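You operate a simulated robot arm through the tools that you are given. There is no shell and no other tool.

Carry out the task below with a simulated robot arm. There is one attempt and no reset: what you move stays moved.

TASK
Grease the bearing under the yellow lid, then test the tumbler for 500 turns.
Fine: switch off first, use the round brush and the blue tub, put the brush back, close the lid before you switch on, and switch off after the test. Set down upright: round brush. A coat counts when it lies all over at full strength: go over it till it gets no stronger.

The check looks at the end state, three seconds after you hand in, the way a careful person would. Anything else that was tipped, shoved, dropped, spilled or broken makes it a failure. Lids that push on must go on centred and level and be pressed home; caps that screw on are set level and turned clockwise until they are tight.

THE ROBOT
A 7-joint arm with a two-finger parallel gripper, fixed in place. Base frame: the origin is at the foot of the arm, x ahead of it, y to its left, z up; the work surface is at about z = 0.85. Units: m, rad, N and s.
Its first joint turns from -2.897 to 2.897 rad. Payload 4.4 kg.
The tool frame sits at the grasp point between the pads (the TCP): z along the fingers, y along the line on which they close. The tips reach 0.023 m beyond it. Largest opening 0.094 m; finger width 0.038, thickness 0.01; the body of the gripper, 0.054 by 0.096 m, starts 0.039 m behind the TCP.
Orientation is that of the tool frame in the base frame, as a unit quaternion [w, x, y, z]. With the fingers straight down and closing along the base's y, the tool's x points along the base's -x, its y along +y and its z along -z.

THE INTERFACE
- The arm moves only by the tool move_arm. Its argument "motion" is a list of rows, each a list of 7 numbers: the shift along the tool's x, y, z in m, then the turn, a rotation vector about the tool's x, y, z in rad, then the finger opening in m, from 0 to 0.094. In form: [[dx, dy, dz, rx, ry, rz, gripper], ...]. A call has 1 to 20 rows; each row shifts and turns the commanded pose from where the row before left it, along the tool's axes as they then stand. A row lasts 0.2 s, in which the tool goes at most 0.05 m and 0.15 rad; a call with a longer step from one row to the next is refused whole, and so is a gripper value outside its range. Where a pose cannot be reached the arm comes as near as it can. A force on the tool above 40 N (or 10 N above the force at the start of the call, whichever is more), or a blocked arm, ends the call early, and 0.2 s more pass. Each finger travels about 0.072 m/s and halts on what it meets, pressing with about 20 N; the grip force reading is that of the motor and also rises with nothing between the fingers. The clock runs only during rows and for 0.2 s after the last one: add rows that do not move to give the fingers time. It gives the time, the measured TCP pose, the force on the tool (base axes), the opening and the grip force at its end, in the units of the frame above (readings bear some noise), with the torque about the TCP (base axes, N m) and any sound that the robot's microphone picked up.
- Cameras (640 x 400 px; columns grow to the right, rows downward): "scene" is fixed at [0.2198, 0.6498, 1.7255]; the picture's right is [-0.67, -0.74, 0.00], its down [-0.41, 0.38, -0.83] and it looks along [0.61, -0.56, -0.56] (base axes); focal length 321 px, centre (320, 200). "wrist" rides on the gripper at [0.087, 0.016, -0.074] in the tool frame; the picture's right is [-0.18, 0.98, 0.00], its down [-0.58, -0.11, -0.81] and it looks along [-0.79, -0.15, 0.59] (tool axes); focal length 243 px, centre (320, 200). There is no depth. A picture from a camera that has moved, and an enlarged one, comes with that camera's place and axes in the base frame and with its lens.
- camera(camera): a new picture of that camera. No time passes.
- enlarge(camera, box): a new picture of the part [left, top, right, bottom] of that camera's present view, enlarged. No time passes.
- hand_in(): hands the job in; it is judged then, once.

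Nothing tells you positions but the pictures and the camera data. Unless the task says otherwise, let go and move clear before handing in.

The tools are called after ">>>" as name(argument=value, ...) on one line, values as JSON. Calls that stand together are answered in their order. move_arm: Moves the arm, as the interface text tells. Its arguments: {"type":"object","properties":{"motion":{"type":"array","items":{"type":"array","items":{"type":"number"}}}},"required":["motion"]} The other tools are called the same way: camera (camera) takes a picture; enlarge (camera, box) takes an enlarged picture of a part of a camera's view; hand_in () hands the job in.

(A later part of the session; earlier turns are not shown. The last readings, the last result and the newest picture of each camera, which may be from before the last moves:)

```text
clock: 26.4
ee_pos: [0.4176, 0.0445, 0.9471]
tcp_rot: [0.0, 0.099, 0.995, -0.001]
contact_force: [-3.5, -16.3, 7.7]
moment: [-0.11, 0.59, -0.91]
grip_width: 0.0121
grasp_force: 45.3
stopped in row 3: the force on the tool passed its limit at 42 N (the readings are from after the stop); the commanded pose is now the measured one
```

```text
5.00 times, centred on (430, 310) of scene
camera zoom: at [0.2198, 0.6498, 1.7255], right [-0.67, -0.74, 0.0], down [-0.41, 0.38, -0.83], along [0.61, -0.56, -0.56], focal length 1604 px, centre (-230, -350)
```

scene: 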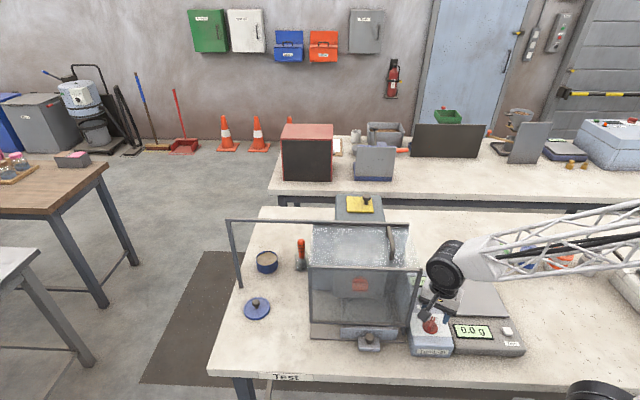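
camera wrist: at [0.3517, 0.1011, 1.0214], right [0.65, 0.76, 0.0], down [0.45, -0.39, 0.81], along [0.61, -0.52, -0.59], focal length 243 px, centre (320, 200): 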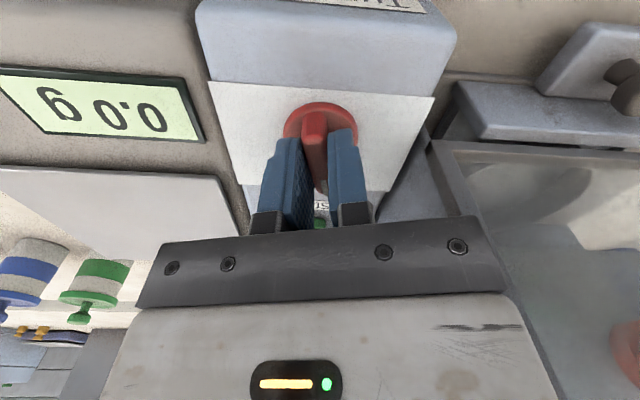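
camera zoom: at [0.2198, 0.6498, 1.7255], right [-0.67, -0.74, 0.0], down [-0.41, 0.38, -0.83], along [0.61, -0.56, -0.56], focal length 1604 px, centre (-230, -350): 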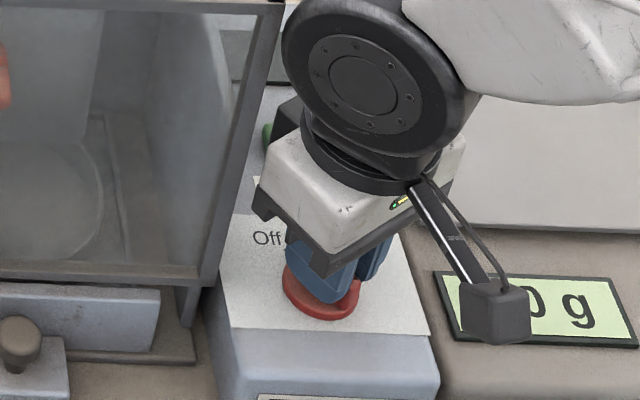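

The turn totals about 63° and a clear reaction torque shows that the knob is at its stop. I'll open the fingers, rise and check where the pointer stands.

>>> move_arm(motion=[[0, 0, 0, 0, 0, 0, 0.02], [0, 0, 0, 0, 0, 0, 0.045], [0, 0, 0, 0, 0, 0, 0.045], [0, 0, -0.02, 0, 0, 0, 0.045], [0, 0, -0.04, 0, 0, 0, 0.045], [0, 0, -0.045, 0, 0, 0, 0.045], [0, 0, -0.045, 0, 0, 0, 0.045], [0, 0, -0.045, 0, 0, 0, 0.045], [0, 0, -0.045, 0, 0, 0, 0.045]])

>>> enlarge(camera="scene", box=[405, 305, 455, 345])

>>> camera(camera="scene")

```text
clock: 28.4
ee_pos: [0.4166, 0.0465, 1.1875]
tcp_rot: [-0.001, 0.098, 0.995, -0.001]
contact_force: [-0.8, 0.6, -0.1]
moment: [-0.01, 0.0, -0.04]
grip_width: 0.045
grasp_force: 0.1
```

```text
10.00 times, centred on (430, 325) of scene
camera zoom: at [0.2198, 0.6498, 1.7255], right [-0.67, -0.74, 0.0], down [-0.41, 0.38, -0.83], along [0.61, -0.56, -0.56], focal length 3208 px, centre (-780, -1050)
```

zoom: 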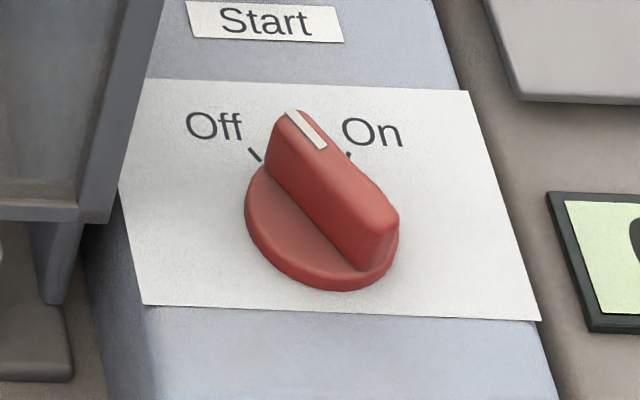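

```text
taken
```

scene: 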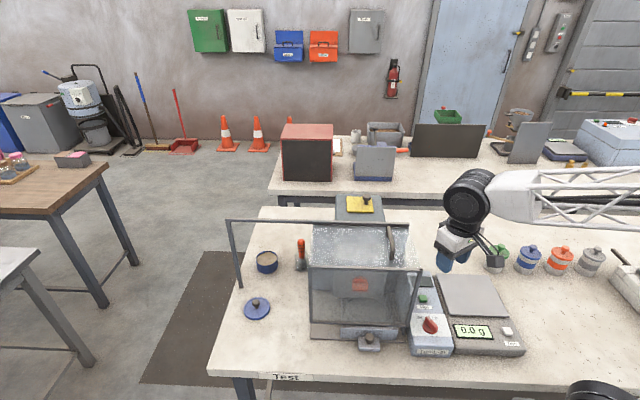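

The pointer now lines up with the Off tick. I'll check whether the display has gone dark.

>>> enlarge(camera="scene", box=[405, 268, 455, 308])

>>> camera(camera="wrist")

```text
10.00 times, centred on (430, 288) of scene
camera zoom: at [0.2198, 0.6498, 1.7255], right [-0.67, -0.74, 0.0], down [-0.41, 0.38, -0.83], along [0.61, -0.56, -0.56], focal length 3208 px, centre (-780, -680)
```

zoom: 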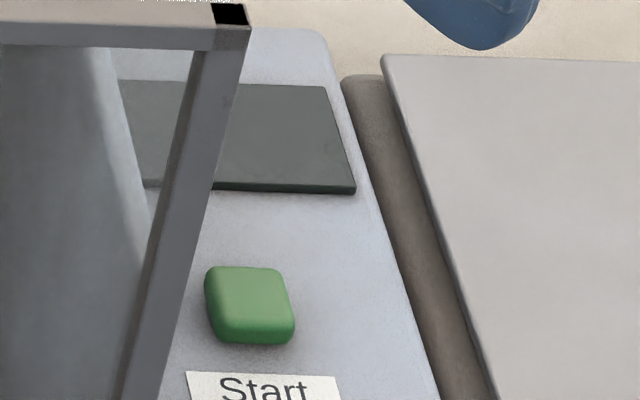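

```text
taken
camera wrist: at [0.3358, 0.0788, 1.2606], right [0.37, 0.93, 0.0], down [0.55, -0.22, 0.81], along [0.75, -0.3, -0.59], focal length 243 px, centre (320, 200)
```

wrist: 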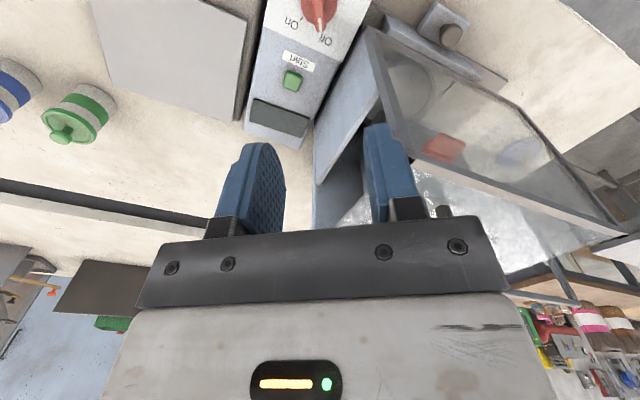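

The display is dark, so the machine is off. Next I'll rise and look closely at the yellow lid on top of the housing.

>>> move_arm(motion=[[0, 0, -0.046, 0, 0, -0.0394, 0.06], [0, 0, -0.046, 0, 0, -0.0394, 0.08], [0, 0, -0.046, 0, 0, -0.0394, 0.094], [0, 0, -0.046, 0, 0, -0.0394, 0.094], [0, 0, -0.046, 0, 0, -0.0394, 0.094], [-0.042, -0.008, 0, 0, 0, 0, 0.094], [-0.042, -0.008, 0, 0, 0, 0, 0.094], [-0.042, -0.008, 0, 0, 0, 0, 0.094], [-0.042, -0.008, 0, 0, 0, 0, 0.094], [-0.042, -0.008, 0, 0, 0, 0, 0.094]])

>>> camera(camera="wrist")

>>> enlarge(camera="wrist", box=[220, 20, 420, 160])

>>> enlarge(camera="scene", box=[325, 185, 395, 230])

```text
clock: 30.6
ee_pos: [0.6275, 0.0037, 1.4175]
tcp_rot: [0.0, 0.0, 1.0, 0.0]
contact_force: [0.2, -0.4, 1.2]
moment: [-0.02, -0.02, 0.0]
grip_width: 0.0938
grasp_force: 0.0
```

```text
taken
camera wrist: at [0.5428, 0.0207, 1.4922], right [0.18, 0.98, 0.0], down [0.58, -0.11, 0.81], along [0.79, -0.15, -0.59], focal length 243 px, centre (320, 200)
```

wrist: 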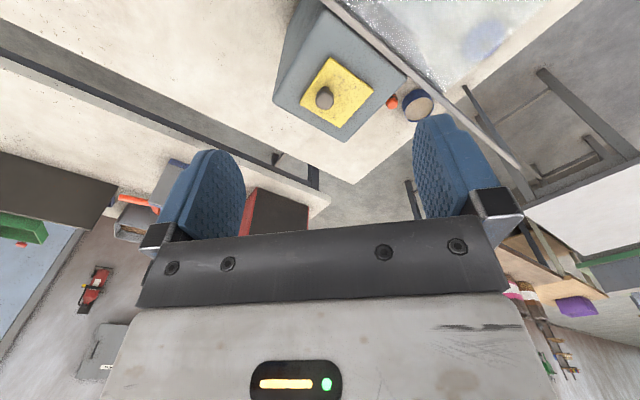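

```text
2.86 times, centred on (320, 90) of wrist
camera zoom: at [0.5428, 0.0207, 1.4922], right [0.18, 0.98, 0.0], down [0.58, -0.11, 0.81], along [0.79, -0.15, -0.59], focal length 693 px, centre (320, 514)
```

zoom: 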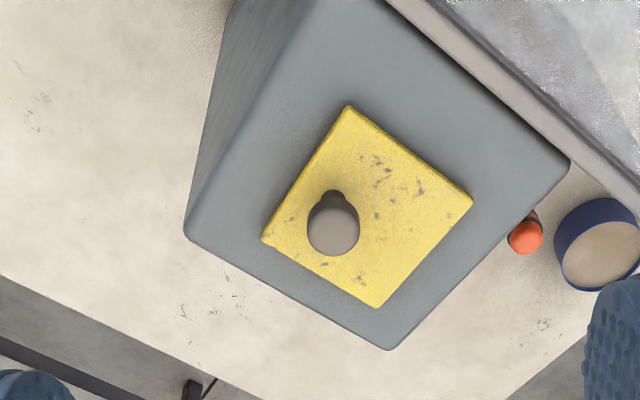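

```text
8.89 times, centred on (360, 208) of scene
camera zoom: at [0.2198, 0.6498, 1.7255], right [-0.67, -0.74, 0.0], down [-0.41, 0.38, -0.83], along [0.61, -0.56, -0.56], focal length 2851 px, centre (-36, 133)
```

zoom: 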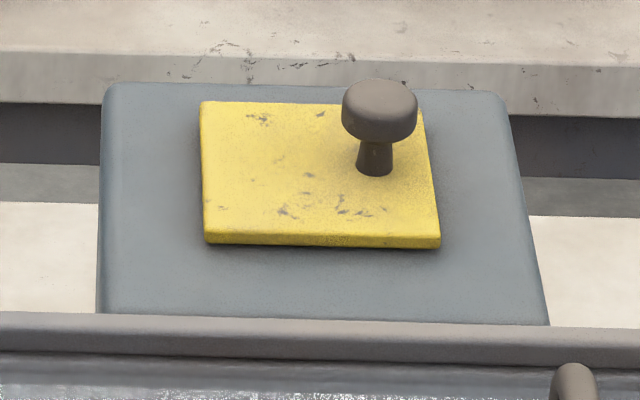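

The yellow plate is about 8 cm square with its centre near (0.738, 0.008, 1.159). Its knob is off-centre to the right at about (0.723, -0.006), which suggests a hinge on the left edge. I'll line up above the knob with the closing axis parallel to that presumed hinge.

>>> move_arm(motion=[[-0.032, -0.0032, 0, 0, 0, 0, 0.06], [-0.032, -0.0032, 0, 0, 0, 0, 0.06], [-0.032, -0.0031, 0, 0, 0, 0, 0.06], [0, 0, 0, 0, 0, -0.138, 0.06], [0, 0, 0, 0, 0, -0.138, 0.06], [0, 0, 0, 0, 0, -0.138, 0.06], [0, 0, 0, 0, 0, -0.138, 0.06], [0, 0, 0, 0, 0, -0.138, 0.06], [0, 0, 0, 0, 0, -0.139, 0.06], [0, 0, 0.04, 0, 0, 0, 0.06], [0, 0, 0.04, 0, 0, 0, 0.06], [0, 0, 0.04, 0, 0, 0, 0.06]])

>>> camera(camera="wrist")

>>> enlarge(camera="scene", box=[300, 130, 440, 230])

```text
clock: 33.2
ee_pos: [0.7236, -0.0058, 1.2963]
tcp_rot: [0.001, -0.403, 0.915, 0.0]
contact_force: [0.2, 0.3, 0.4]
moment: [0.02, -0.01, -0.02]
grip_width: 0.0598
grasp_force: 0.1
```

```text
taken
camera wrist: at [0.6543, -0.0592, 1.3702], right [-0.6, 0.8, 0.0], down [0.47, 0.36, 0.81], along [0.64, 0.48, -0.59], focal length 243 px, centre (320, 200)
```

wrist: 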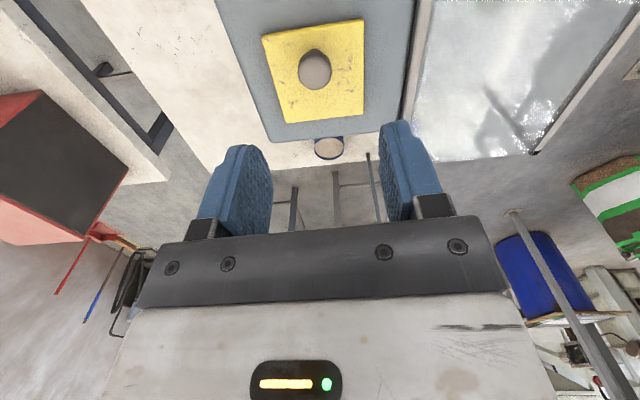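

```text
4.00 times, centred on (370, 180) of scene
camera zoom: at [0.2198, 0.6498, 1.7255], right [-0.67, -0.74, 0.0], down [-0.41, 0.38, -0.83], along [0.61, -0.56, -0.56], focal length 1283 px, centre (120, 280)
```

zoom: 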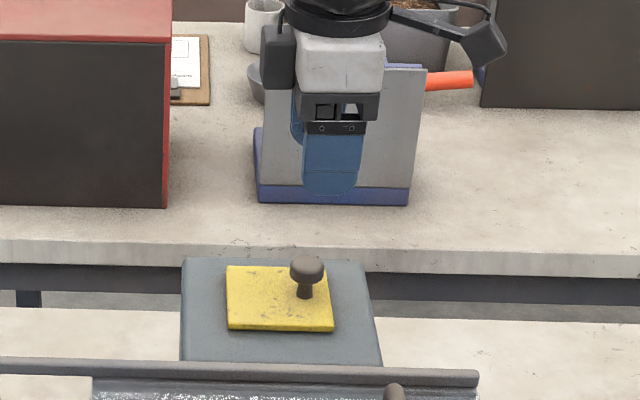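

From this view the knob is about 5 mm off along the closing axis, so I'll correct that, descend close to the lid and re-check.

>>> move_arm(motion=[[0, -0.0053, 0.02, 0, 0, 0, 0.06], [0, 0, 0.03, 0, 0, 0, 0.06], [0, 0, 0.035, 0, 0, 0, 0.06], [0, 0, 0, 0, 0, 0, 0.06]])

>>> camera(camera="wrist")

>>> enlarge(camera="scene", box=[310, 150, 420, 230])

```text
clock: 34.2
ee_pos: [0.7283, -0.0093, 1.2119]
tcp_rot: [-0.002, -0.403, 0.915, 0.0]
contact_force: [-0.2, -0.3, -0.7]
moment: [0.02, -0.01, -0.03]
grip_width: 0.0603
grasp_force: 0.0
```

```text
taken
camera wrist: at [0.6588, -0.0633, 1.2854], right [-0.6, 0.8, 0.0], down [0.47, 0.36, 0.81], along [0.64, 0.48, -0.59], focal length 243 px, centre (320, 200)
```

wrist: 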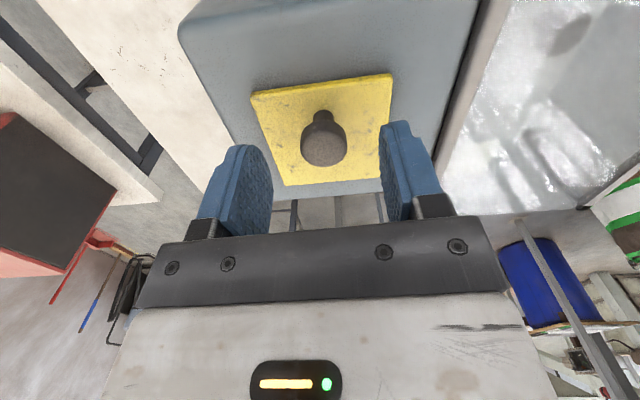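

```text
5.00 times, centred on (365, 190) of scene
camera zoom: at [0.2198, 0.6498, 1.7255], right [-0.67, -0.74, 0.0], down [-0.41, 0.38, -0.83], along [0.61, -0.56, -0.56], focal length 1604 px, centre (95, 250)
```

zoom: 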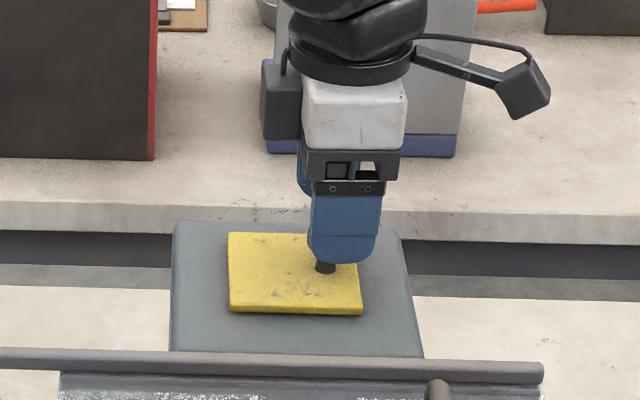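

The knob sits centred between the fingers, with its head between about z = 1.177 and 1.191. I'll descend 25 mm so the pads meet the head, then close.

>>> move_arm(motion=[[0, 0, 0.0125, 0, 0, 0, 0.06], [0, 0, 0.0125, 0, 0, 0, 0.06], [0, 0, 0, 0, 0, 0, 0.04], [0, 0, 0, 0, 0, 0, 0.015], [0, 0, 0, 0, 0, 0, 0.015], [0, 0, 0, 0, 0, 0, 0.015]])

>>> camera(camera="wrist")

```text
clock: 35.8
ee_pos: [0.7282, -0.0077, 1.1865]
tcp_rot: [0.0, -0.403, 0.915, 0.0]
contact_force: [-13.4, 11.0, 4.5]
moment: [-0.03, -0.1, 0.04]
grip_width: 0.0255
grasp_force: 45.5
stopped in row 6: the force on the tool passed its limit at 41 N (the readings are from after the stop); the commanded pose is now the measured one
```

```text
taken
camera wrist: at [0.6585, -0.0616, 1.2608], right [-0.6, 0.8, 0.0], down [0.47, 0.36, 0.81], along [0.64, 0.48, -0.59], focal length 243 px, centre (320, 200)
```

wrist: 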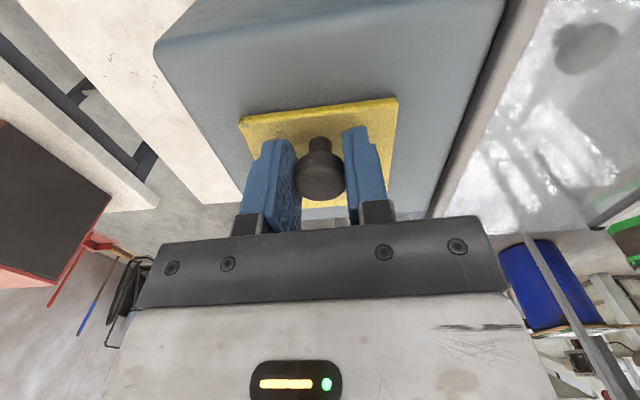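

I have the knob (25.5 mm wide). I'll relieve the side load and then lift a few millimetres to see whether the lid is hinged or free.

>>> move_arm(motion=[[0, 0.0015, 0, 0, 0, 0, 0.015], [0, 0, -0.003, 0, 0, 0, 0.015], [0, 0, -0.003, 0, 0, 0, 0.015], [0, 0, -0.003, 0, 0, 0, 0.015]])

>>> enlarge(camera="scene", box=[325, 165, 405, 225])

>>> camera(camera="wrist")

```text
clock: 36.5
ee_pos: [0.727, -0.0082, 1.1872]
tcp_rot: [-0.003, -0.402, 0.915, 0.0]
contact_force: [8.8, -8.6, -1.4]
moment: [-0.25, -0.21, 0.01]
grip_width: 0.0254
grasp_force: 45.0
stopped in row 3: the force on the tool passed its limit at 46 N (the readings are from after the stop); the commanded pose is now the measured one
```

```text
6.67 times, centred on (365, 195) of scene
camera zoom: at [0.2198, 0.6498, 1.7255], right [-0.67, -0.74, 0.0], down [-0.41, 0.38, -0.83], along [0.61, -0.56, -0.56], focal length 2139 px, centre (20, 233)
```

zoom: 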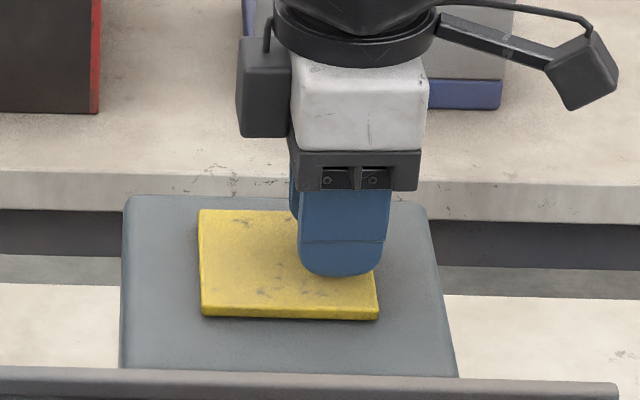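

```text
taken
camera wrist: at [0.6581, -0.0619, 1.2613], right [-0.6, 0.8, 0.0], down [0.48, 0.36, 0.8], along [0.64, 0.48, -0.6], focal length 243 px, centre (320, 200)
```

wrist: 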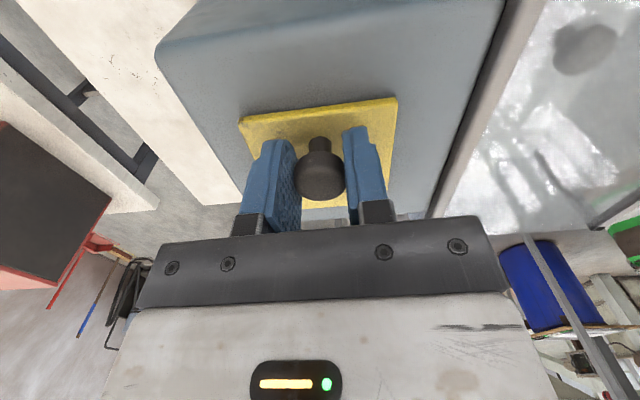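

The lid did not lift at about 45 N, so it isn't a simple lift-off or an easy flap. I'll test gently whether it slides, starting along the tool's +x (towards the knob side) with small steps.

>>> move_arm(motion=[[0, -0.0008, 0, 0, 0, 0, 0.015], [0.001, 0, 0, 0, 0, 0, 0.015], [0.001, 0, 0, 0, 0, 0, 0.015]])

```text
clock: 37.3
ee_pos: [0.7259, -0.0097, 1.1868]
tcp_rot: [-0.003, -0.402, 0.915, 0.001]
contact_force: [1.7, -0.7, -6.0]
moment: [0.06, -0.41, 0.04]
grip_width: 0.0252
grasp_force: 45.0
```

It moved about 2 mm with almost no side force, so the lid may slide or the pads slip. I'll go a little farther and look.

>>> move_arm(motion=[[0.0015, 0, 0, 0, 0, 0, 0.015], [0.0015, 0, 0, 0, 0, 0, 0.015], [0, 0, 0, 0, 0, 0, 0.015]])

>>> enlarge(camera="scene", box=[325, 165, 405, 225])

>>> camera(camera="wrist")

```text
clock: 38.1
ee_pos: [0.7224, -0.0123, 1.1867]
tcp_rot: [-0.004, -0.402, 0.915, 0.001]
contact_force: [-5.8, 5.4, -9.3]
moment: [-0.16, -0.21, 0.12]
grip_width: 0.0256
grasp_force: 45.5
```

```text
6.67 times, centred on (365, 195) of scene
camera zoom: at [0.2198, 0.6498, 1.7255], right [-0.67, -0.74, 0.0], down [-0.41, 0.38, -0.83], along [0.61, -0.56, -0.56], focal length 2139 px, centre (20, 233)
```

zoom: 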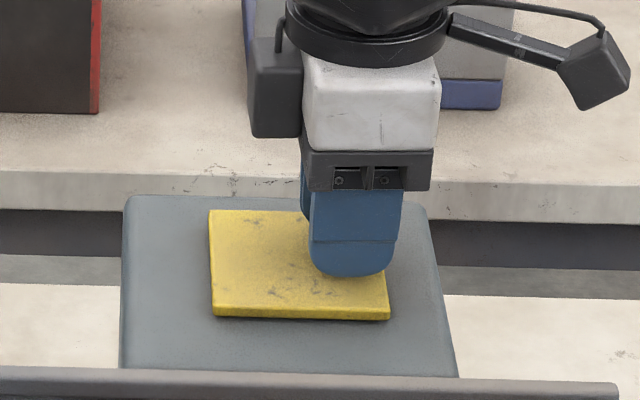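

```text
taken
camera wrist: at [0.6546, -0.0657, 1.2613], right [-0.6, 0.8, 0.0], down [0.48, 0.36, 0.8], along [0.64, 0.48, -0.6], focal length 243 px, centre (320, 200)
```

wrist: 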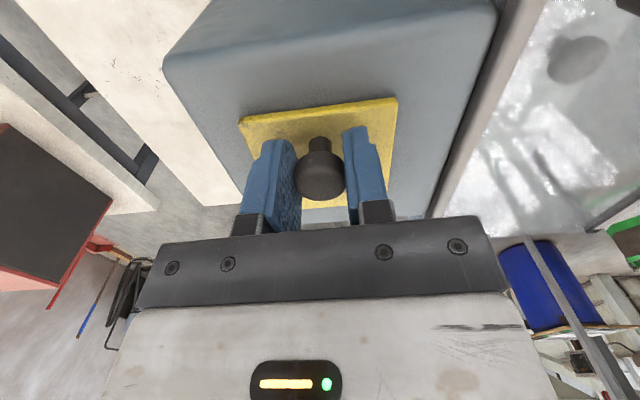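

The yellow lid is a sliding cover: its left edge moved right along the housing. I'll keep sliding it right along the same line.

>>> move_arm(motion=[[0.006, 0, 0, 0, 0, 0, 0.015], [0.008, 0, 0, 0, 0, 0, 0.015], [0.008, 0, 0, 0, 0, 0, 0.015], [0.008, 0, 0, 0, 0, 0, 0.015], [0.006, 0, 0, 0, 0, 0, 0.015]])

>>> enlarge(camera="scene", box=[325, 165, 405, 225])

```text
clock: 39.3
ee_pos: [0.7009, -0.034, 1.1862]
tcp_rot: [-0.003, -0.402, 0.916, 0.001]
contact_force: [-5.9, 6.3, 3.5]
moment: [-0.09, -0.18, 0.07]
grip_width: 0.0254
grasp_force: 45.2
stopped in row 5: the force on the tool passed its limit at 40 N (the readings are from after the stop); the commanded pose is now the measured one
```

```text
6.67 times, centred on (365, 195) of scene
camera zoom: at [0.2198, 0.6498, 1.7255], right [-0.67, -0.74, 0.0], down [-0.41, 0.38, -0.83], along [0.61, -0.56, -0.56], focal length 2139 px, centre (20, 233)
```

zoom: 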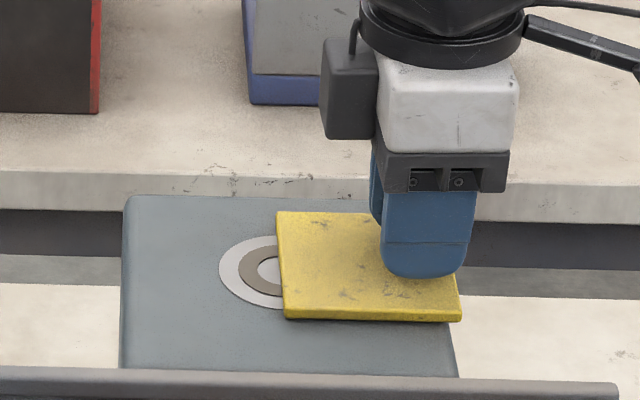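

The bearing's ring is appearing on the left as the lid slides. I'll keep sliding with smaller steps.

>>> move_arm(motion=[[0.003, 0, 0, 0, 0, 0, 0.015], [0.004, 0, 0, 0, 0, 0, 0.015], [0.004, 0, 0, 0, 0, 0, 0.015], [0.004, 0, 0, 0, 0, 0, 0.015], [0.004, 0, 0, 0, 0, 0, 0.015], [0.004, 0, 0, 0, 0, 0, 0.015], [0.004, 0, 0, 0, 0, 0, 0.015]])

>>> enlarge(camera="scene", box=[325, 165, 405, 225])

```text
clock: 40.2
ee_pos: [0.6925, -0.0437, 1.1865]
tcp_rot: [-0.004, -0.403, 0.915, 0.002]
contact_force: [-13.0, 12.4, 2.5]
moment: [-0.03, -0.15, 0.03]
grip_width: 0.0255
grasp_force: 44.6
stopped in row 4: the force on the tool passed its limit at 42 N (the readings are from after the stop); the commanded pose is now the measured one
```

```text
6.67 times, centred on (365, 195) of scene
camera zoom: at [0.2198, 0.6498, 1.7255], right [-0.67, -0.74, 0.0], down [-0.41, 0.38, -0.83], along [0.61, -0.56, -0.56], focal length 2139 px, centre (20, 233)
```

zoom: 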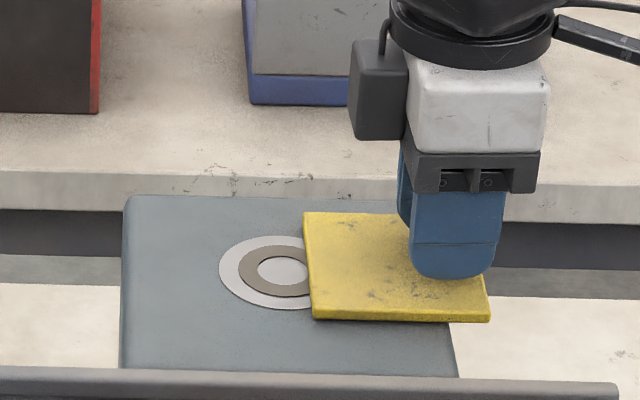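

The slide line runs slightly towards the tool's +y, which builds up side load. I'll add that correction and continue.

>>> move_arm(motion=[[0, 0.0015, 0, 0, 0, 0, 0.015], [0.004, 0.0001, 0, 0, 0, 0, 0.015], [0.004, 0.0001, 0, 0, 0, 0, 0.015], [0.004, 0.0001, 0, 0, 0, 0, 0.015], [0.004, 0.0001, 0, 0, 0, 0, 0.015], [0.004, 0.0001, 0, 0, 0, 0, 0.015], [0.004, 0.0001, 0, 0, 0, 0, 0.015], [0.004, 0.0001, 0, 0, 0, 0, 0.015]])

>>> enlarge(camera="scene", box=[325, 165, 405, 225])

```text
clock: 42.0
ee_pos: [0.6734, -0.0628, 1.187]
tcp_rot: [-0.003, -0.404, 0.915, 0.002]
contact_force: [16.9, 12.3, -5.3]
moment: [0.31, -0.8, 0.15]
grip_width: 0.0253
grasp_force: 45.3
stopped in row 8: the force on the tool passed its limit at 41 N (the readings are from after the stop); the commanded pose is now the measured one
```

```text
6.67 times, centred on (365, 195) of scene
camera zoom: at [0.2198, 0.6498, 1.7255], right [-0.67, -0.74, 0.0], down [-0.41, 0.38, -0.83], along [0.61, -0.56, -0.56], focal length 2139 px, centre (20, 233)
```

zoom: 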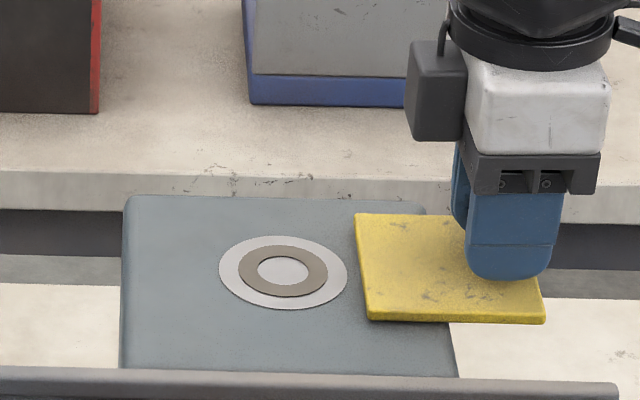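

The bearing's grey-brown ring is fully exposed, and the lid is at its end stop with about 7.7 cm of travel. I'll release the knob, rise, and inspect the bearing.

>>> move_arm(motion=[[0, 0, 0, 0, 0, 0, 0.03], [0, 0, 0, 0, 0, 0, 0.06], [0, 0, 0, 0, 0, 0, 0.06], [0, 0, -0.02, 0, 0, 0, 0.06], [0, 0, -0.04, 0, 0, 0, 0.06], [0, 0, -0.045, 0, 0, 0, 0.06], [0, 0, -0.045, 0, 0, 0, 0.06]])

>>> camera(camera="wrist")

>>> enlarge(camera="wrist", box=[260, 60, 400, 180])

>>> enlarge(camera="scene", box=[335, 185, 395, 230])

```text
clock: 43.6
ee_pos: [0.6731, -0.0636, 1.3401]
tcp_rot: [-0.005, -0.404, 0.915, 0.003]
contact_force: [0.4, -0.2, 0.4]
moment: [-0.01, 0.0, 0.01]
grip_width: 0.0602
grasp_force: 0.2
```

```text
taken
camera wrist: at [0.605, -0.1177, 1.414], right [-0.6, 0.8, 0.01], down [0.48, 0.35, 0.8], along [0.64, 0.49, -0.6], focal length 243 px, centre (320, 200)
```

wrist: 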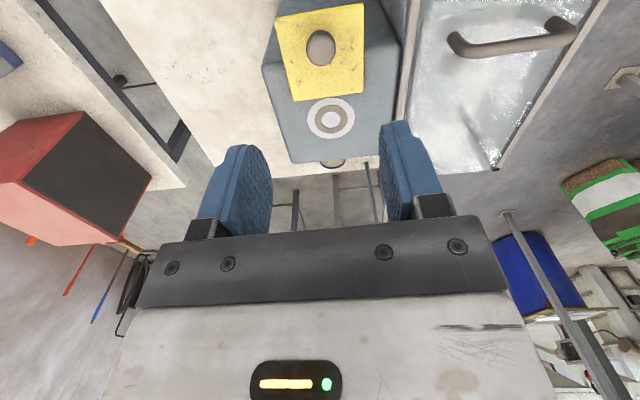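

```text
3.33 times, centred on (330, 120) of wrist
camera zoom: at [0.605, -0.1177, 1.414], right [-0.6, 0.8, 0.01], down [0.48, 0.35, 0.8], along [0.64, 0.49, -0.6], focal length 809 px, centre (287, 467)
```

zoom: 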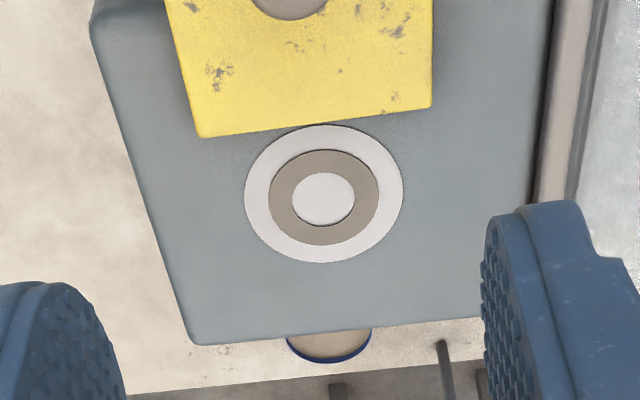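

```text
8.89 times, centred on (365, 208) of scene
camera zoom: at [0.2198, 0.6498, 1.7255], right [-0.67, -0.74, 0.0], down [-0.41, 0.38, -0.83], along [0.61, -0.56, -0.56], focal length 2851 px, centre (-80, 133)
```

zoom: 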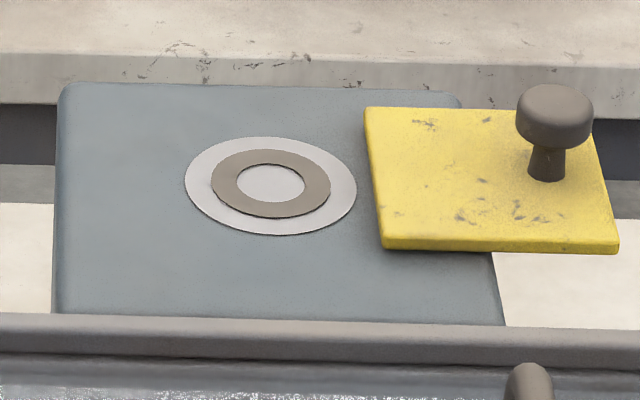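

The greased track is a ring about 42 mm outside and 24 mm inside diameter, centred near (0.740, 0.005, 1.152). Next I'll inspect the brush and the open blue tub from behind the rail, turning the tool so the camera stays clear of rail and housing.

>>> move_arm(motion=[[0, 0, 0, 0, 0, -0.1488, 0.06], [0, 0, 0, 0, 0, -0.1488, 0.06], [0, 0, 0, 0, 0, -0.1488, 0.06], [0, 0, 0, 0, 0, -0.1488, 0.06], [0, 0, 0, 0, 0, -0.1488, 0.06], [-0.0048, -0.0378, 0.004, 0, 0, 0, 0.06], [-0.0048, -0.0378, 0.004, 0, 0, 0, 0.06], [-0.0048, -0.0378, 0.004, 0, 0, 0, 0.06], [-0.0048, -0.0378, 0.004, 0, 0, 0, 0.06], [-0.0048, -0.0378, 0.004, 0, 0, 0, 0.06]])

>>> camera(camera="wrist")

>>> camera(camera="scene")

```text
clock: 45.8
ee_pos: [0.8644, -0.0379, 1.3182]
tcp_rot: [0.002, 0.709, -0.705, -0.003]
contact_force: [-0.3, 0.4, 0.3]
moment: [0.02, 0.0, -0.01]
grip_width: 0.06
grasp_force: 0.0
```

```text
taken
camera wrist: at [0.8501, -0.1258, 1.3925], right [-0.98, 0.18, 0.01], down [0.11, 0.58, 0.81], along [0.14, 0.79, -0.59], focal length 243 px, centre (320, 200)
```

wrist: 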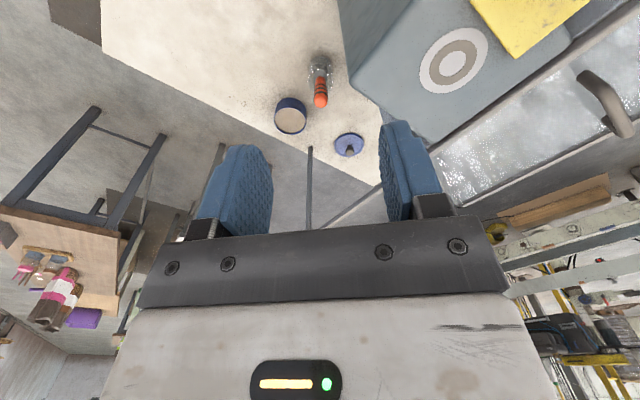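

```text
taken
```

scene: 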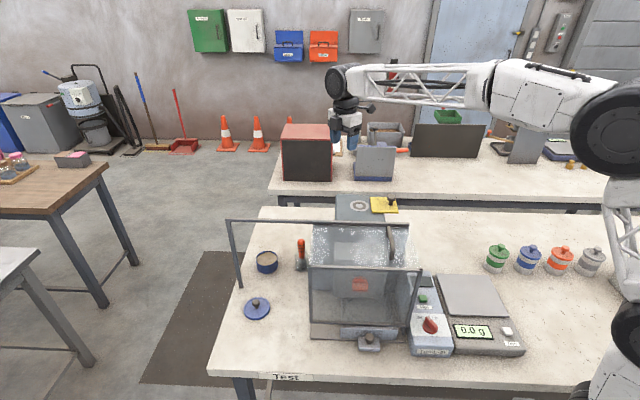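

The arm geometry gives the forearm room above the rail and housing. I'll enlarge the brush and tub to find how to grip and dip.

>>> enlarge(camera="wrist", box=[250, 40, 390, 165])

>>> enlarge(camera="scene", box=[245, 230, 325, 285])

```text
3.20 times, centred on (320, 102) of wrist
camera zoom: at [0.8501, -0.1258, 1.3925], right [-0.98, 0.18, 0.01], down [0.11, 0.58, 0.81], along [0.14, 0.79, -0.59], focal length 776 px, centre (320, 512)
```

zoom: 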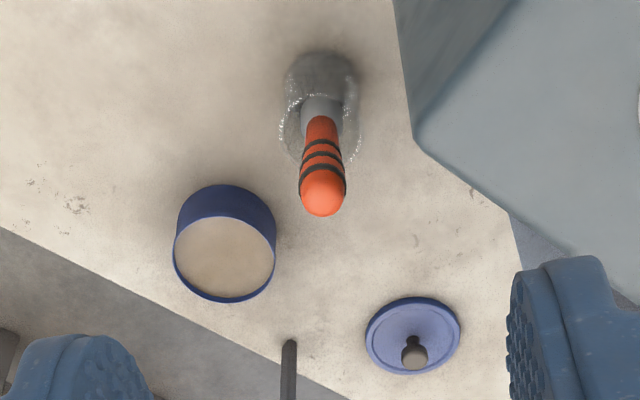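

```text
7.27 times, centred on (285, 258) of scene
camera zoom: at [0.2198, 0.6498, 1.7255], right [-0.67, -0.74, 0.0], down [-0.41, 0.38, -0.83], along [0.61, -0.56, -0.56], focal length 2333 px, centre (574, -218)
```

zoom: 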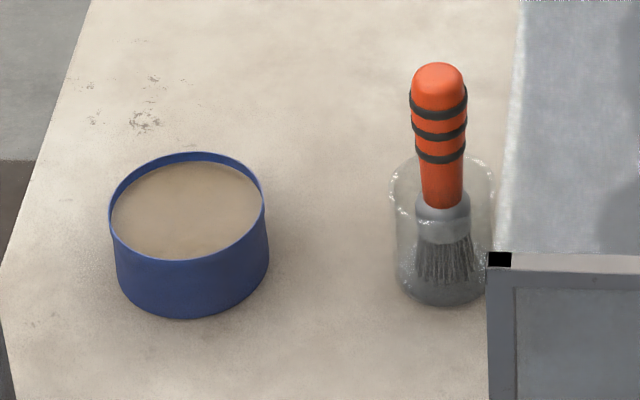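

The brush axis is near (0.891, 0.1255), with its handle reaching z ≈ 0.98 and the jar rim at about 0.905. The rail lies about 9 cm in front, so before descending I'll check the wrist's bulk in the scene view.

>>> enlarge(camera="scene", box=[290, 50, 410, 170])

>>> enlarge(camera="scene", box=[310, 40, 640, 240])

```text
3.33 times, centred on (350, 110) of scene
camera zoom: at [0.2198, 0.6498, 1.7255], right [-0.67, -0.74, 0.0], down [-0.41, 0.38, -0.83], along [0.61, -0.56, -0.56], focal length 1069 px, centre (220, 500)
```

zoom: 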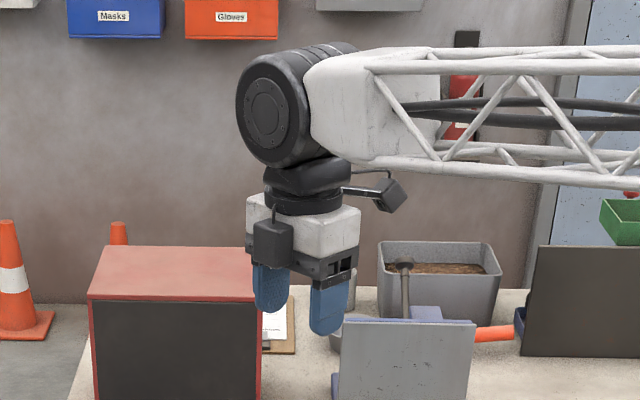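

```text
1.94 times, centred on (475, 140) of scene
camera zoom: at [0.2198, 0.6498, 1.7255], right [-0.67, -0.74, 0.0], down [-0.41, 0.38, -0.83], along [0.61, -0.56, -0.56], focal length 622 px, centre (19, 316)
```

zoom: 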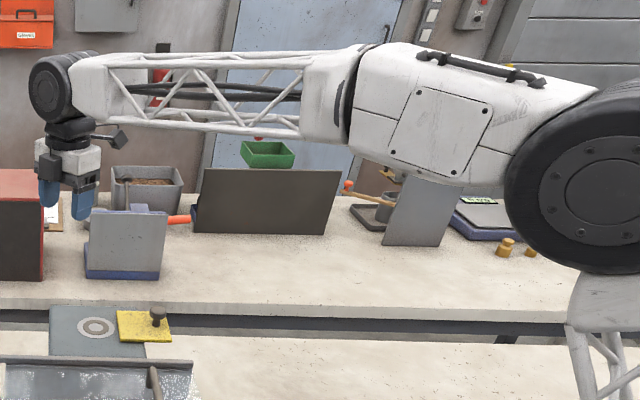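

I estimate the forearm will cross close above the rail when the hand is low at the brush. I'll move over the brush at a safe height first and measure the real clearance from the pictures.

>>> move_arm(motion=[[-0.0409, -0.0067, 0, 0, 0, 0, 0.06], [-0.0409, -0.0067, 0, 0, 0, 0, 0.06], [-0.0409, -0.0067, 0, 0, 0, 0, 0.06], [-0.0409, -0.0066, 0, 0, 0, 0, 0.06], [0, 0, 0.04, 0, 0, 0, 0.06], [0, 0, 0.04, 0, 0, 0, 0.06], [0, 0, 0.04, 0, 0, 0, 0.06], [0, 0, 0.04, 0, 0, 0, 0.06], [0, 0, 0.04, 0, 0, 0, 0.06]])

>>> camera(camera="scene")

>>> enlarge(camera="scene", box=[220, 110, 460, 260])

>>> camera(camera="wrist")

```text
clock: 47.8
ee_pos: [0.8877, 0.1247, 1.1154]
tcp_rot: [0.002, 0.709, -0.705, -0.003]
contact_force: [0.1, -0.2, 0.2]
moment: [0.0, -0.02, 0.01]
grip_width: 0.0601
grasp_force: 0.1
```

```text
taken
```

scene: 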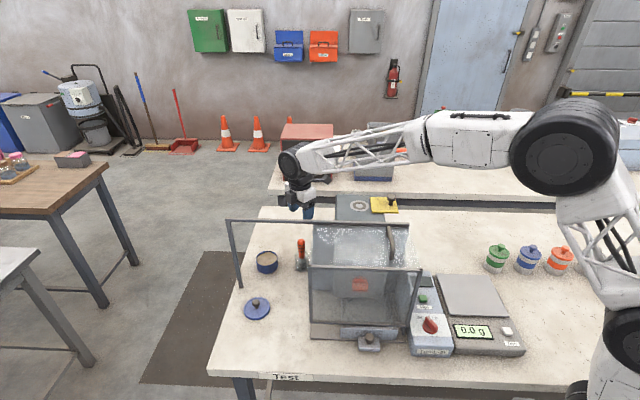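

```text
2.67 times, centred on (340, 185) of scene
camera zoom: at [0.2198, 0.6498, 1.7255], right [-0.67, -0.74, 0.0], down [-0.41, 0.38, -0.83], along [0.61, -0.56, -0.56], focal length 855 px, centre (267, 240)
```

zoom: 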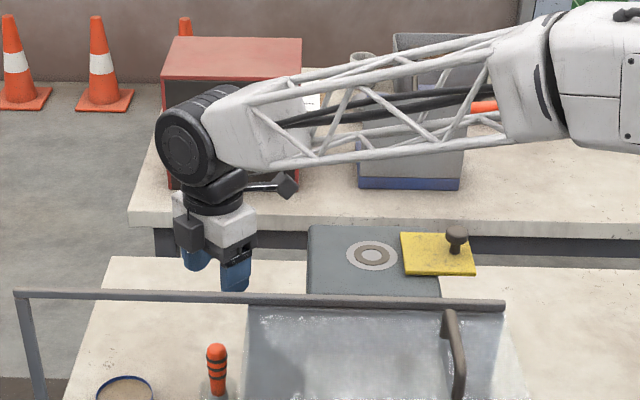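

```text
taken
camera wrist: at [0.8733, 0.0376, 1.1896], right [-0.98, 0.18, 0.01], down [0.11, 0.58, 0.81], along [0.14, 0.79, -0.59], focal length 243 px, centre (320, 200)
```

wrist: 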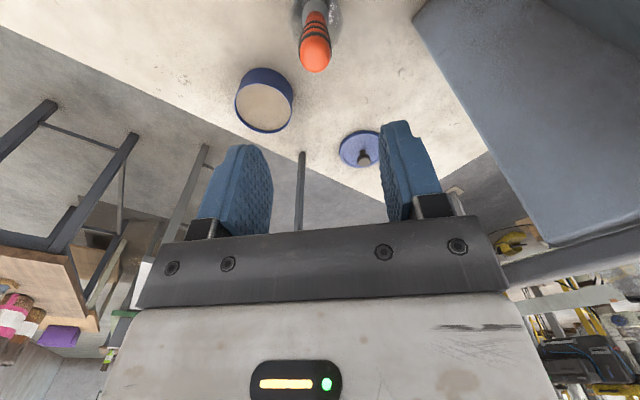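

The measurements give about 2 cm of clearance over the rail if I grip the handle near its top (TCP z ≈ 0.972). I'll enlarge the wrist view to centre precisely on the handle.

>>> enlarge(camera="wrist", box=[270, 0, 370, 90])

```text
4.44 times, centred on (320, 45) of wrist
camera zoom: at [0.8733, 0.0376, 1.1896], right [-0.98, 0.18, 0.01], down [0.11, 0.58, 0.81], along [0.14, 0.79, -0.59], focal length 1078 px, centre (320, 889)
```

zoom: 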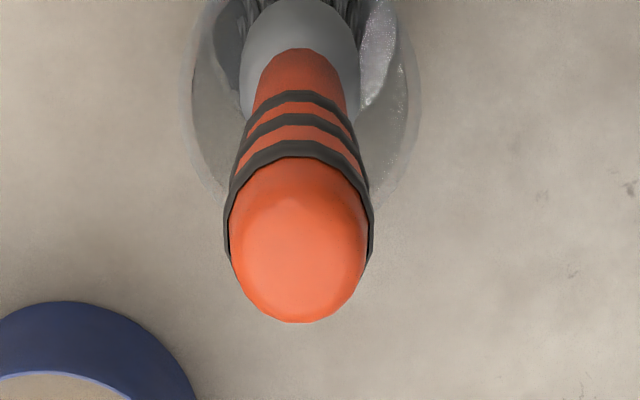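

The handle is about 4 mm off in x and 1.5 mm in y. I'll correct that and descend partway, then check clearances.

>>> move_arm(motion=[[-0.0015, -0.004, 0.015, 0, 0, 0, 0.06], [0, 0, 0.03, 0, 0, 0, 0.06], [0, 0, 0.03, 0, 0, 0, 0.06], [0, 0, 0, 0, 0, 0, 0.06]])

>>> camera(camera="wrist")

>>> enlarge(camera="scene", box=[220, 150, 420, 290])

```text
clock: 48.8
ee_pos: [0.8907, 0.1259, 1.0405]
tcp_rot: [0.002, 0.709, -0.705, -0.003]
contact_force: [0.1, 0.4, -0.6]
moment: [-0.02, 0.01, 0.01]
grip_width: 0.0601
grasp_force: 0.0
```

```text
taken
camera wrist: at [0.8766, 0.0402, 1.1144], right [-0.98, 0.18, 0.01], down [0.11, 0.58, 0.81], along [0.14, 0.79, -0.59], focal length 243 px, centre (320, 200)
```

wrist: 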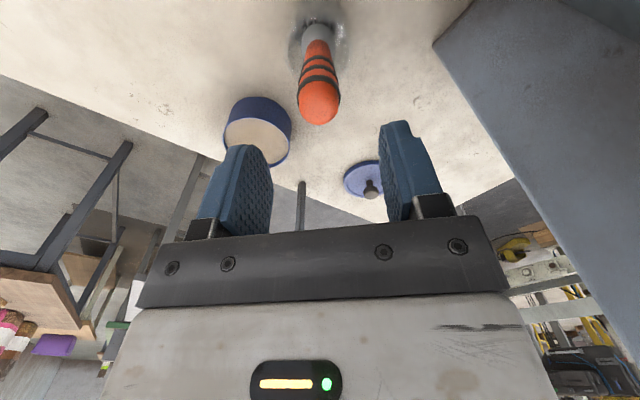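

```text
2.86 times, centred on (320, 220) of scene
camera zoom: at [0.2198, 0.6498, 1.7255], right [-0.67, -0.74, 0.0], down [-0.41, 0.38, -0.83], along [0.61, -0.56, -0.56], focal length 916 px, centre (320, 143)
```

zoom: 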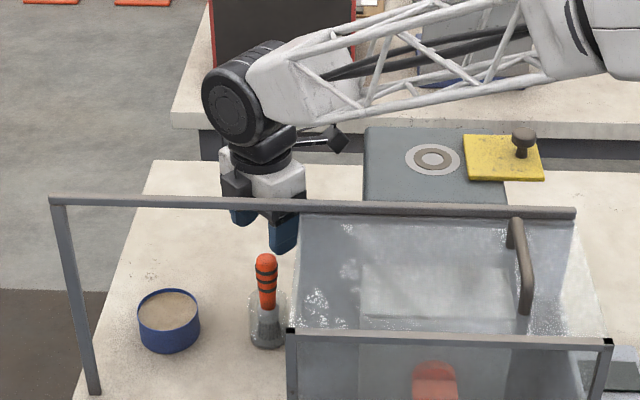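

The handle is centred within 2 mm, and the forearm stays roughly 2–3 cm above the rail. I'll descend to grip height.

>>> move_arm(motion=[[0, 0, 0.025, 0, 0, 0, 0.06], [0, 0, 0.025, 0, 0, 0, 0.06], [0, 0, 0.0185, 0, 0, 0, 0.06], [0, 0, 0, 0, 0, 0, 0.06]])

>>> camera(camera="wrist")

>>> enlarge(camera="scene", box=[220, 150, 420, 290])

```text
clock: 49.8
ee_pos: [0.8909, 0.127, 0.9723]
tcp_rot: [0.003, 0.708, -0.706, -0.003]
contact_force: [0.0, 0.5, -0.6]
moment: [0.0, 0.0, -0.02]
grip_width: 0.0598
grasp_force: 0.0
```

```text
taken
camera wrist: at [0.8768, 0.0401, 1.0464], right [-0.98, 0.18, 0.01], down [0.11, 0.58, 0.81], along [0.14, 0.79, -0.59], focal length 243 px, centre (320, 200)
```

wrist: 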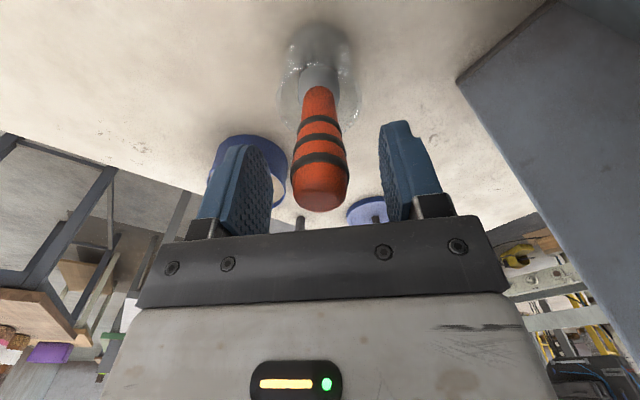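

```text
2.86 times, centred on (320, 220) of scene
camera zoom: at [0.2198, 0.6498, 1.7255], right [-0.67, -0.74, 0.0], down [-0.41, 0.38, -0.83], along [0.61, -0.56, -0.56], focal length 916 px, centre (320, 143)
```

zoom: 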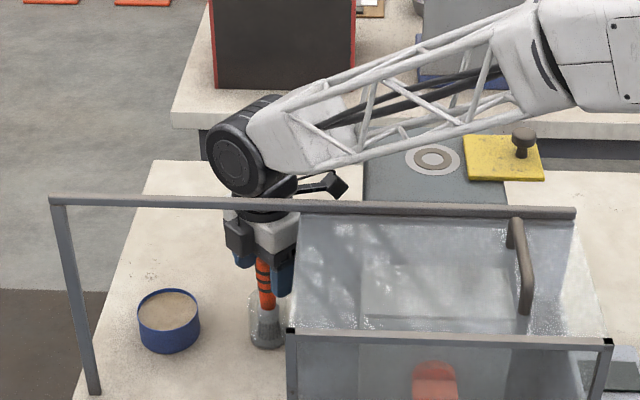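

The handle is between the fingers and everything is clear. I'll close on it gently.

>>> move_arm(motion=[[0, 0, 0, 0, 0, 0, 0.04], [0, 0, 0, 0, 0, 0, 0.025], [0, 0, 0, 0, 0, 0, 0.015], [0, 0, 0, 0, 0, 0, 0.015]])

>>> camera(camera="wrist")

>>> enlarge(camera="scene", box=[260, 200, 340, 285])

```text
clock: 50.8
ee_pos: [0.8911, 0.1271, 0.9728]
tcp_rot: [0.002, 0.708, -0.706, -0.004]
contact_force: [-0.4, 1.3, 0.6]
moment: [-0.01, 0.01, 0.01]
grip_width: 0.0265
grasp_force: 19.9
```

```text
taken
camera wrist: at [0.8767, 0.0401, 1.0466], right [-0.98, 0.18, 0.01], down [0.11, 0.58, 0.81], along [0.14, 0.79, -0.59], focal length 243 px, centre (320, 200)
```

wrist: 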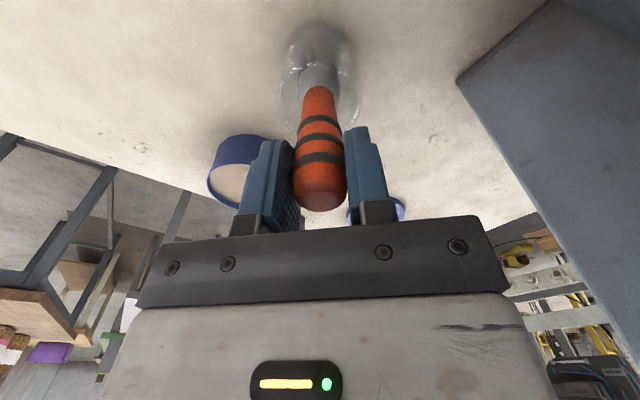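

```text
4.71 times, centred on (300, 242) of scene
camera zoom: at [0.2198, 0.6498, 1.7255], right [-0.67, -0.74, 0.0], down [-0.41, 0.38, -0.83], along [0.61, -0.56, -0.56], focal length 1510 px, centre (414, 0)
```

zoom: 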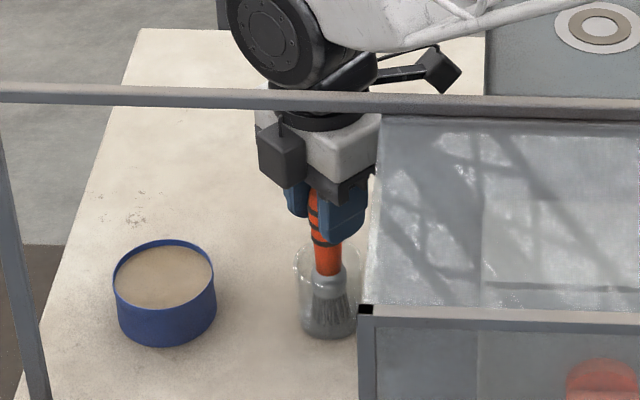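

The brush is held with a 26.5 mm grip. I'll lift it straight up out of the jar and check that the jar stays behind.

>>> move_arm(motion=[[0, 0, -0.01, 0, 0, 0, 0.015], [0, 0, -0.025, 0, 0, 0, 0.015], [0, 0, -0.03, 0, 0, 0, 0.015], [0, 0, -0.03, 0, 0, 0, 0.015], [0, 0, 0, 0, 0, 0, 0.015]])

>>> camera(camera="wrist")

>>> enlarge(camera="scene", box=[240, 180, 360, 285])

```text
clock: 52.0
ee_pos: [0.8898, 0.1273, 1.067]
tcp_rot: [0.002, 0.708, -0.706, -0.004]
contact_force: [0.8, 0.5, -0.8]
moment: [-0.03, -0.04, 0.0]
grip_width: 0.0265
grasp_force: 19.8
```

```text
taken
camera wrist: at [0.8754, 0.0399, 1.1406], right [-0.98, 0.18, 0.01], down [0.11, 0.58, 0.81], along [0.14, 0.79, -0.59], focal length 243 px, centre (320, 200)
```

wrist: 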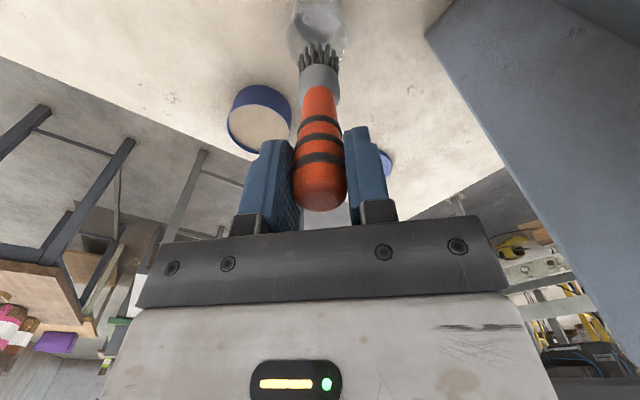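

```text
3.81 times, centred on (300, 232) of scene
camera zoom: at [0.2198, 0.6498, 1.7255], right [-0.67, -0.74, 0.0], down [-0.41, 0.38, -0.83], along [0.61, -0.56, -0.56], focal length 1222 px, centre (396, 76)
```

zoom: 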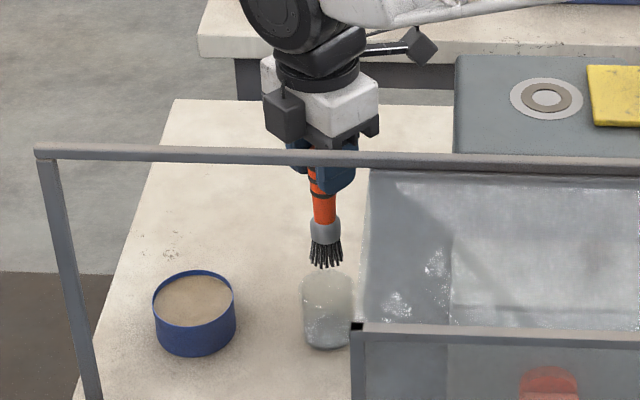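

The brush is free and the jar stayed in place. The tip is about 0.117 m below the TCP. I'll move over towards the tub at this height and see how far the arm reaches.

>>> move_arm(motion=[[-0.0215, -0.0195, 0, 0, 0, 0, 0.015], [-0.0215, -0.0195, 0, 0, 0, 0, 0.015], [-0.0215, -0.0195, 0, 0, 0, 0, 0.015], [-0.0215, -0.0195, 0, 0, 0, 0, 0.015], [0, 0, 0, 0, 0, 0, 0.015]])

>>> camera(camera="wrist")

>>> enlarge(camera="scene", box=[220, 180, 340, 285])

```text
clock: 53.2
ee_pos: [0.9678, 0.2136, 1.068]
tcp_rot: [0.001, 0.708, -0.706, -0.003]
contact_force: [-0.1, -0.1, -0.3]
moment: [-0.03, 0.04, -0.01]
grip_width: 0.0263
grasp_force: 19.9
```

```text
taken
camera wrist: at [0.9536, 0.1258, 1.1408], right [-0.98, 0.18, 0.01], down [0.11, 0.58, 0.81], along [0.14, 0.79, -0.59], focal length 243 px, centre (320, 200)
```

wrist: 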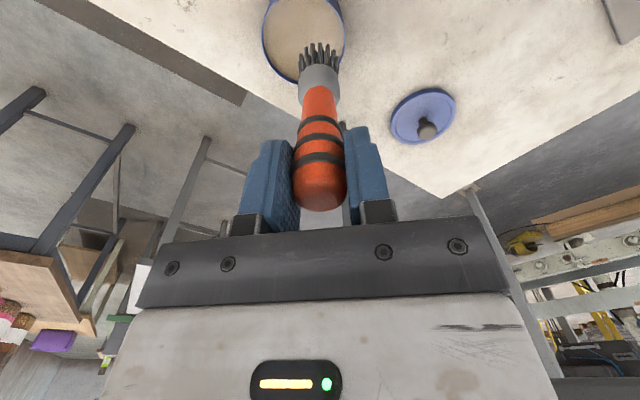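

```text
3.81 times, centred on (280, 232) of scene
camera zoom: at [0.2198, 0.6498, 1.7255], right [-0.67, -0.74, 0.0], down [-0.41, 0.38, -0.83], along [0.61, -0.56, -0.56], focal length 1222 px, centre (472, 76)
```

zoom: 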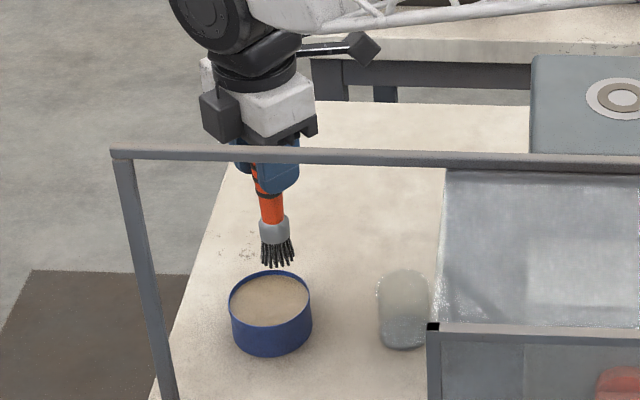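

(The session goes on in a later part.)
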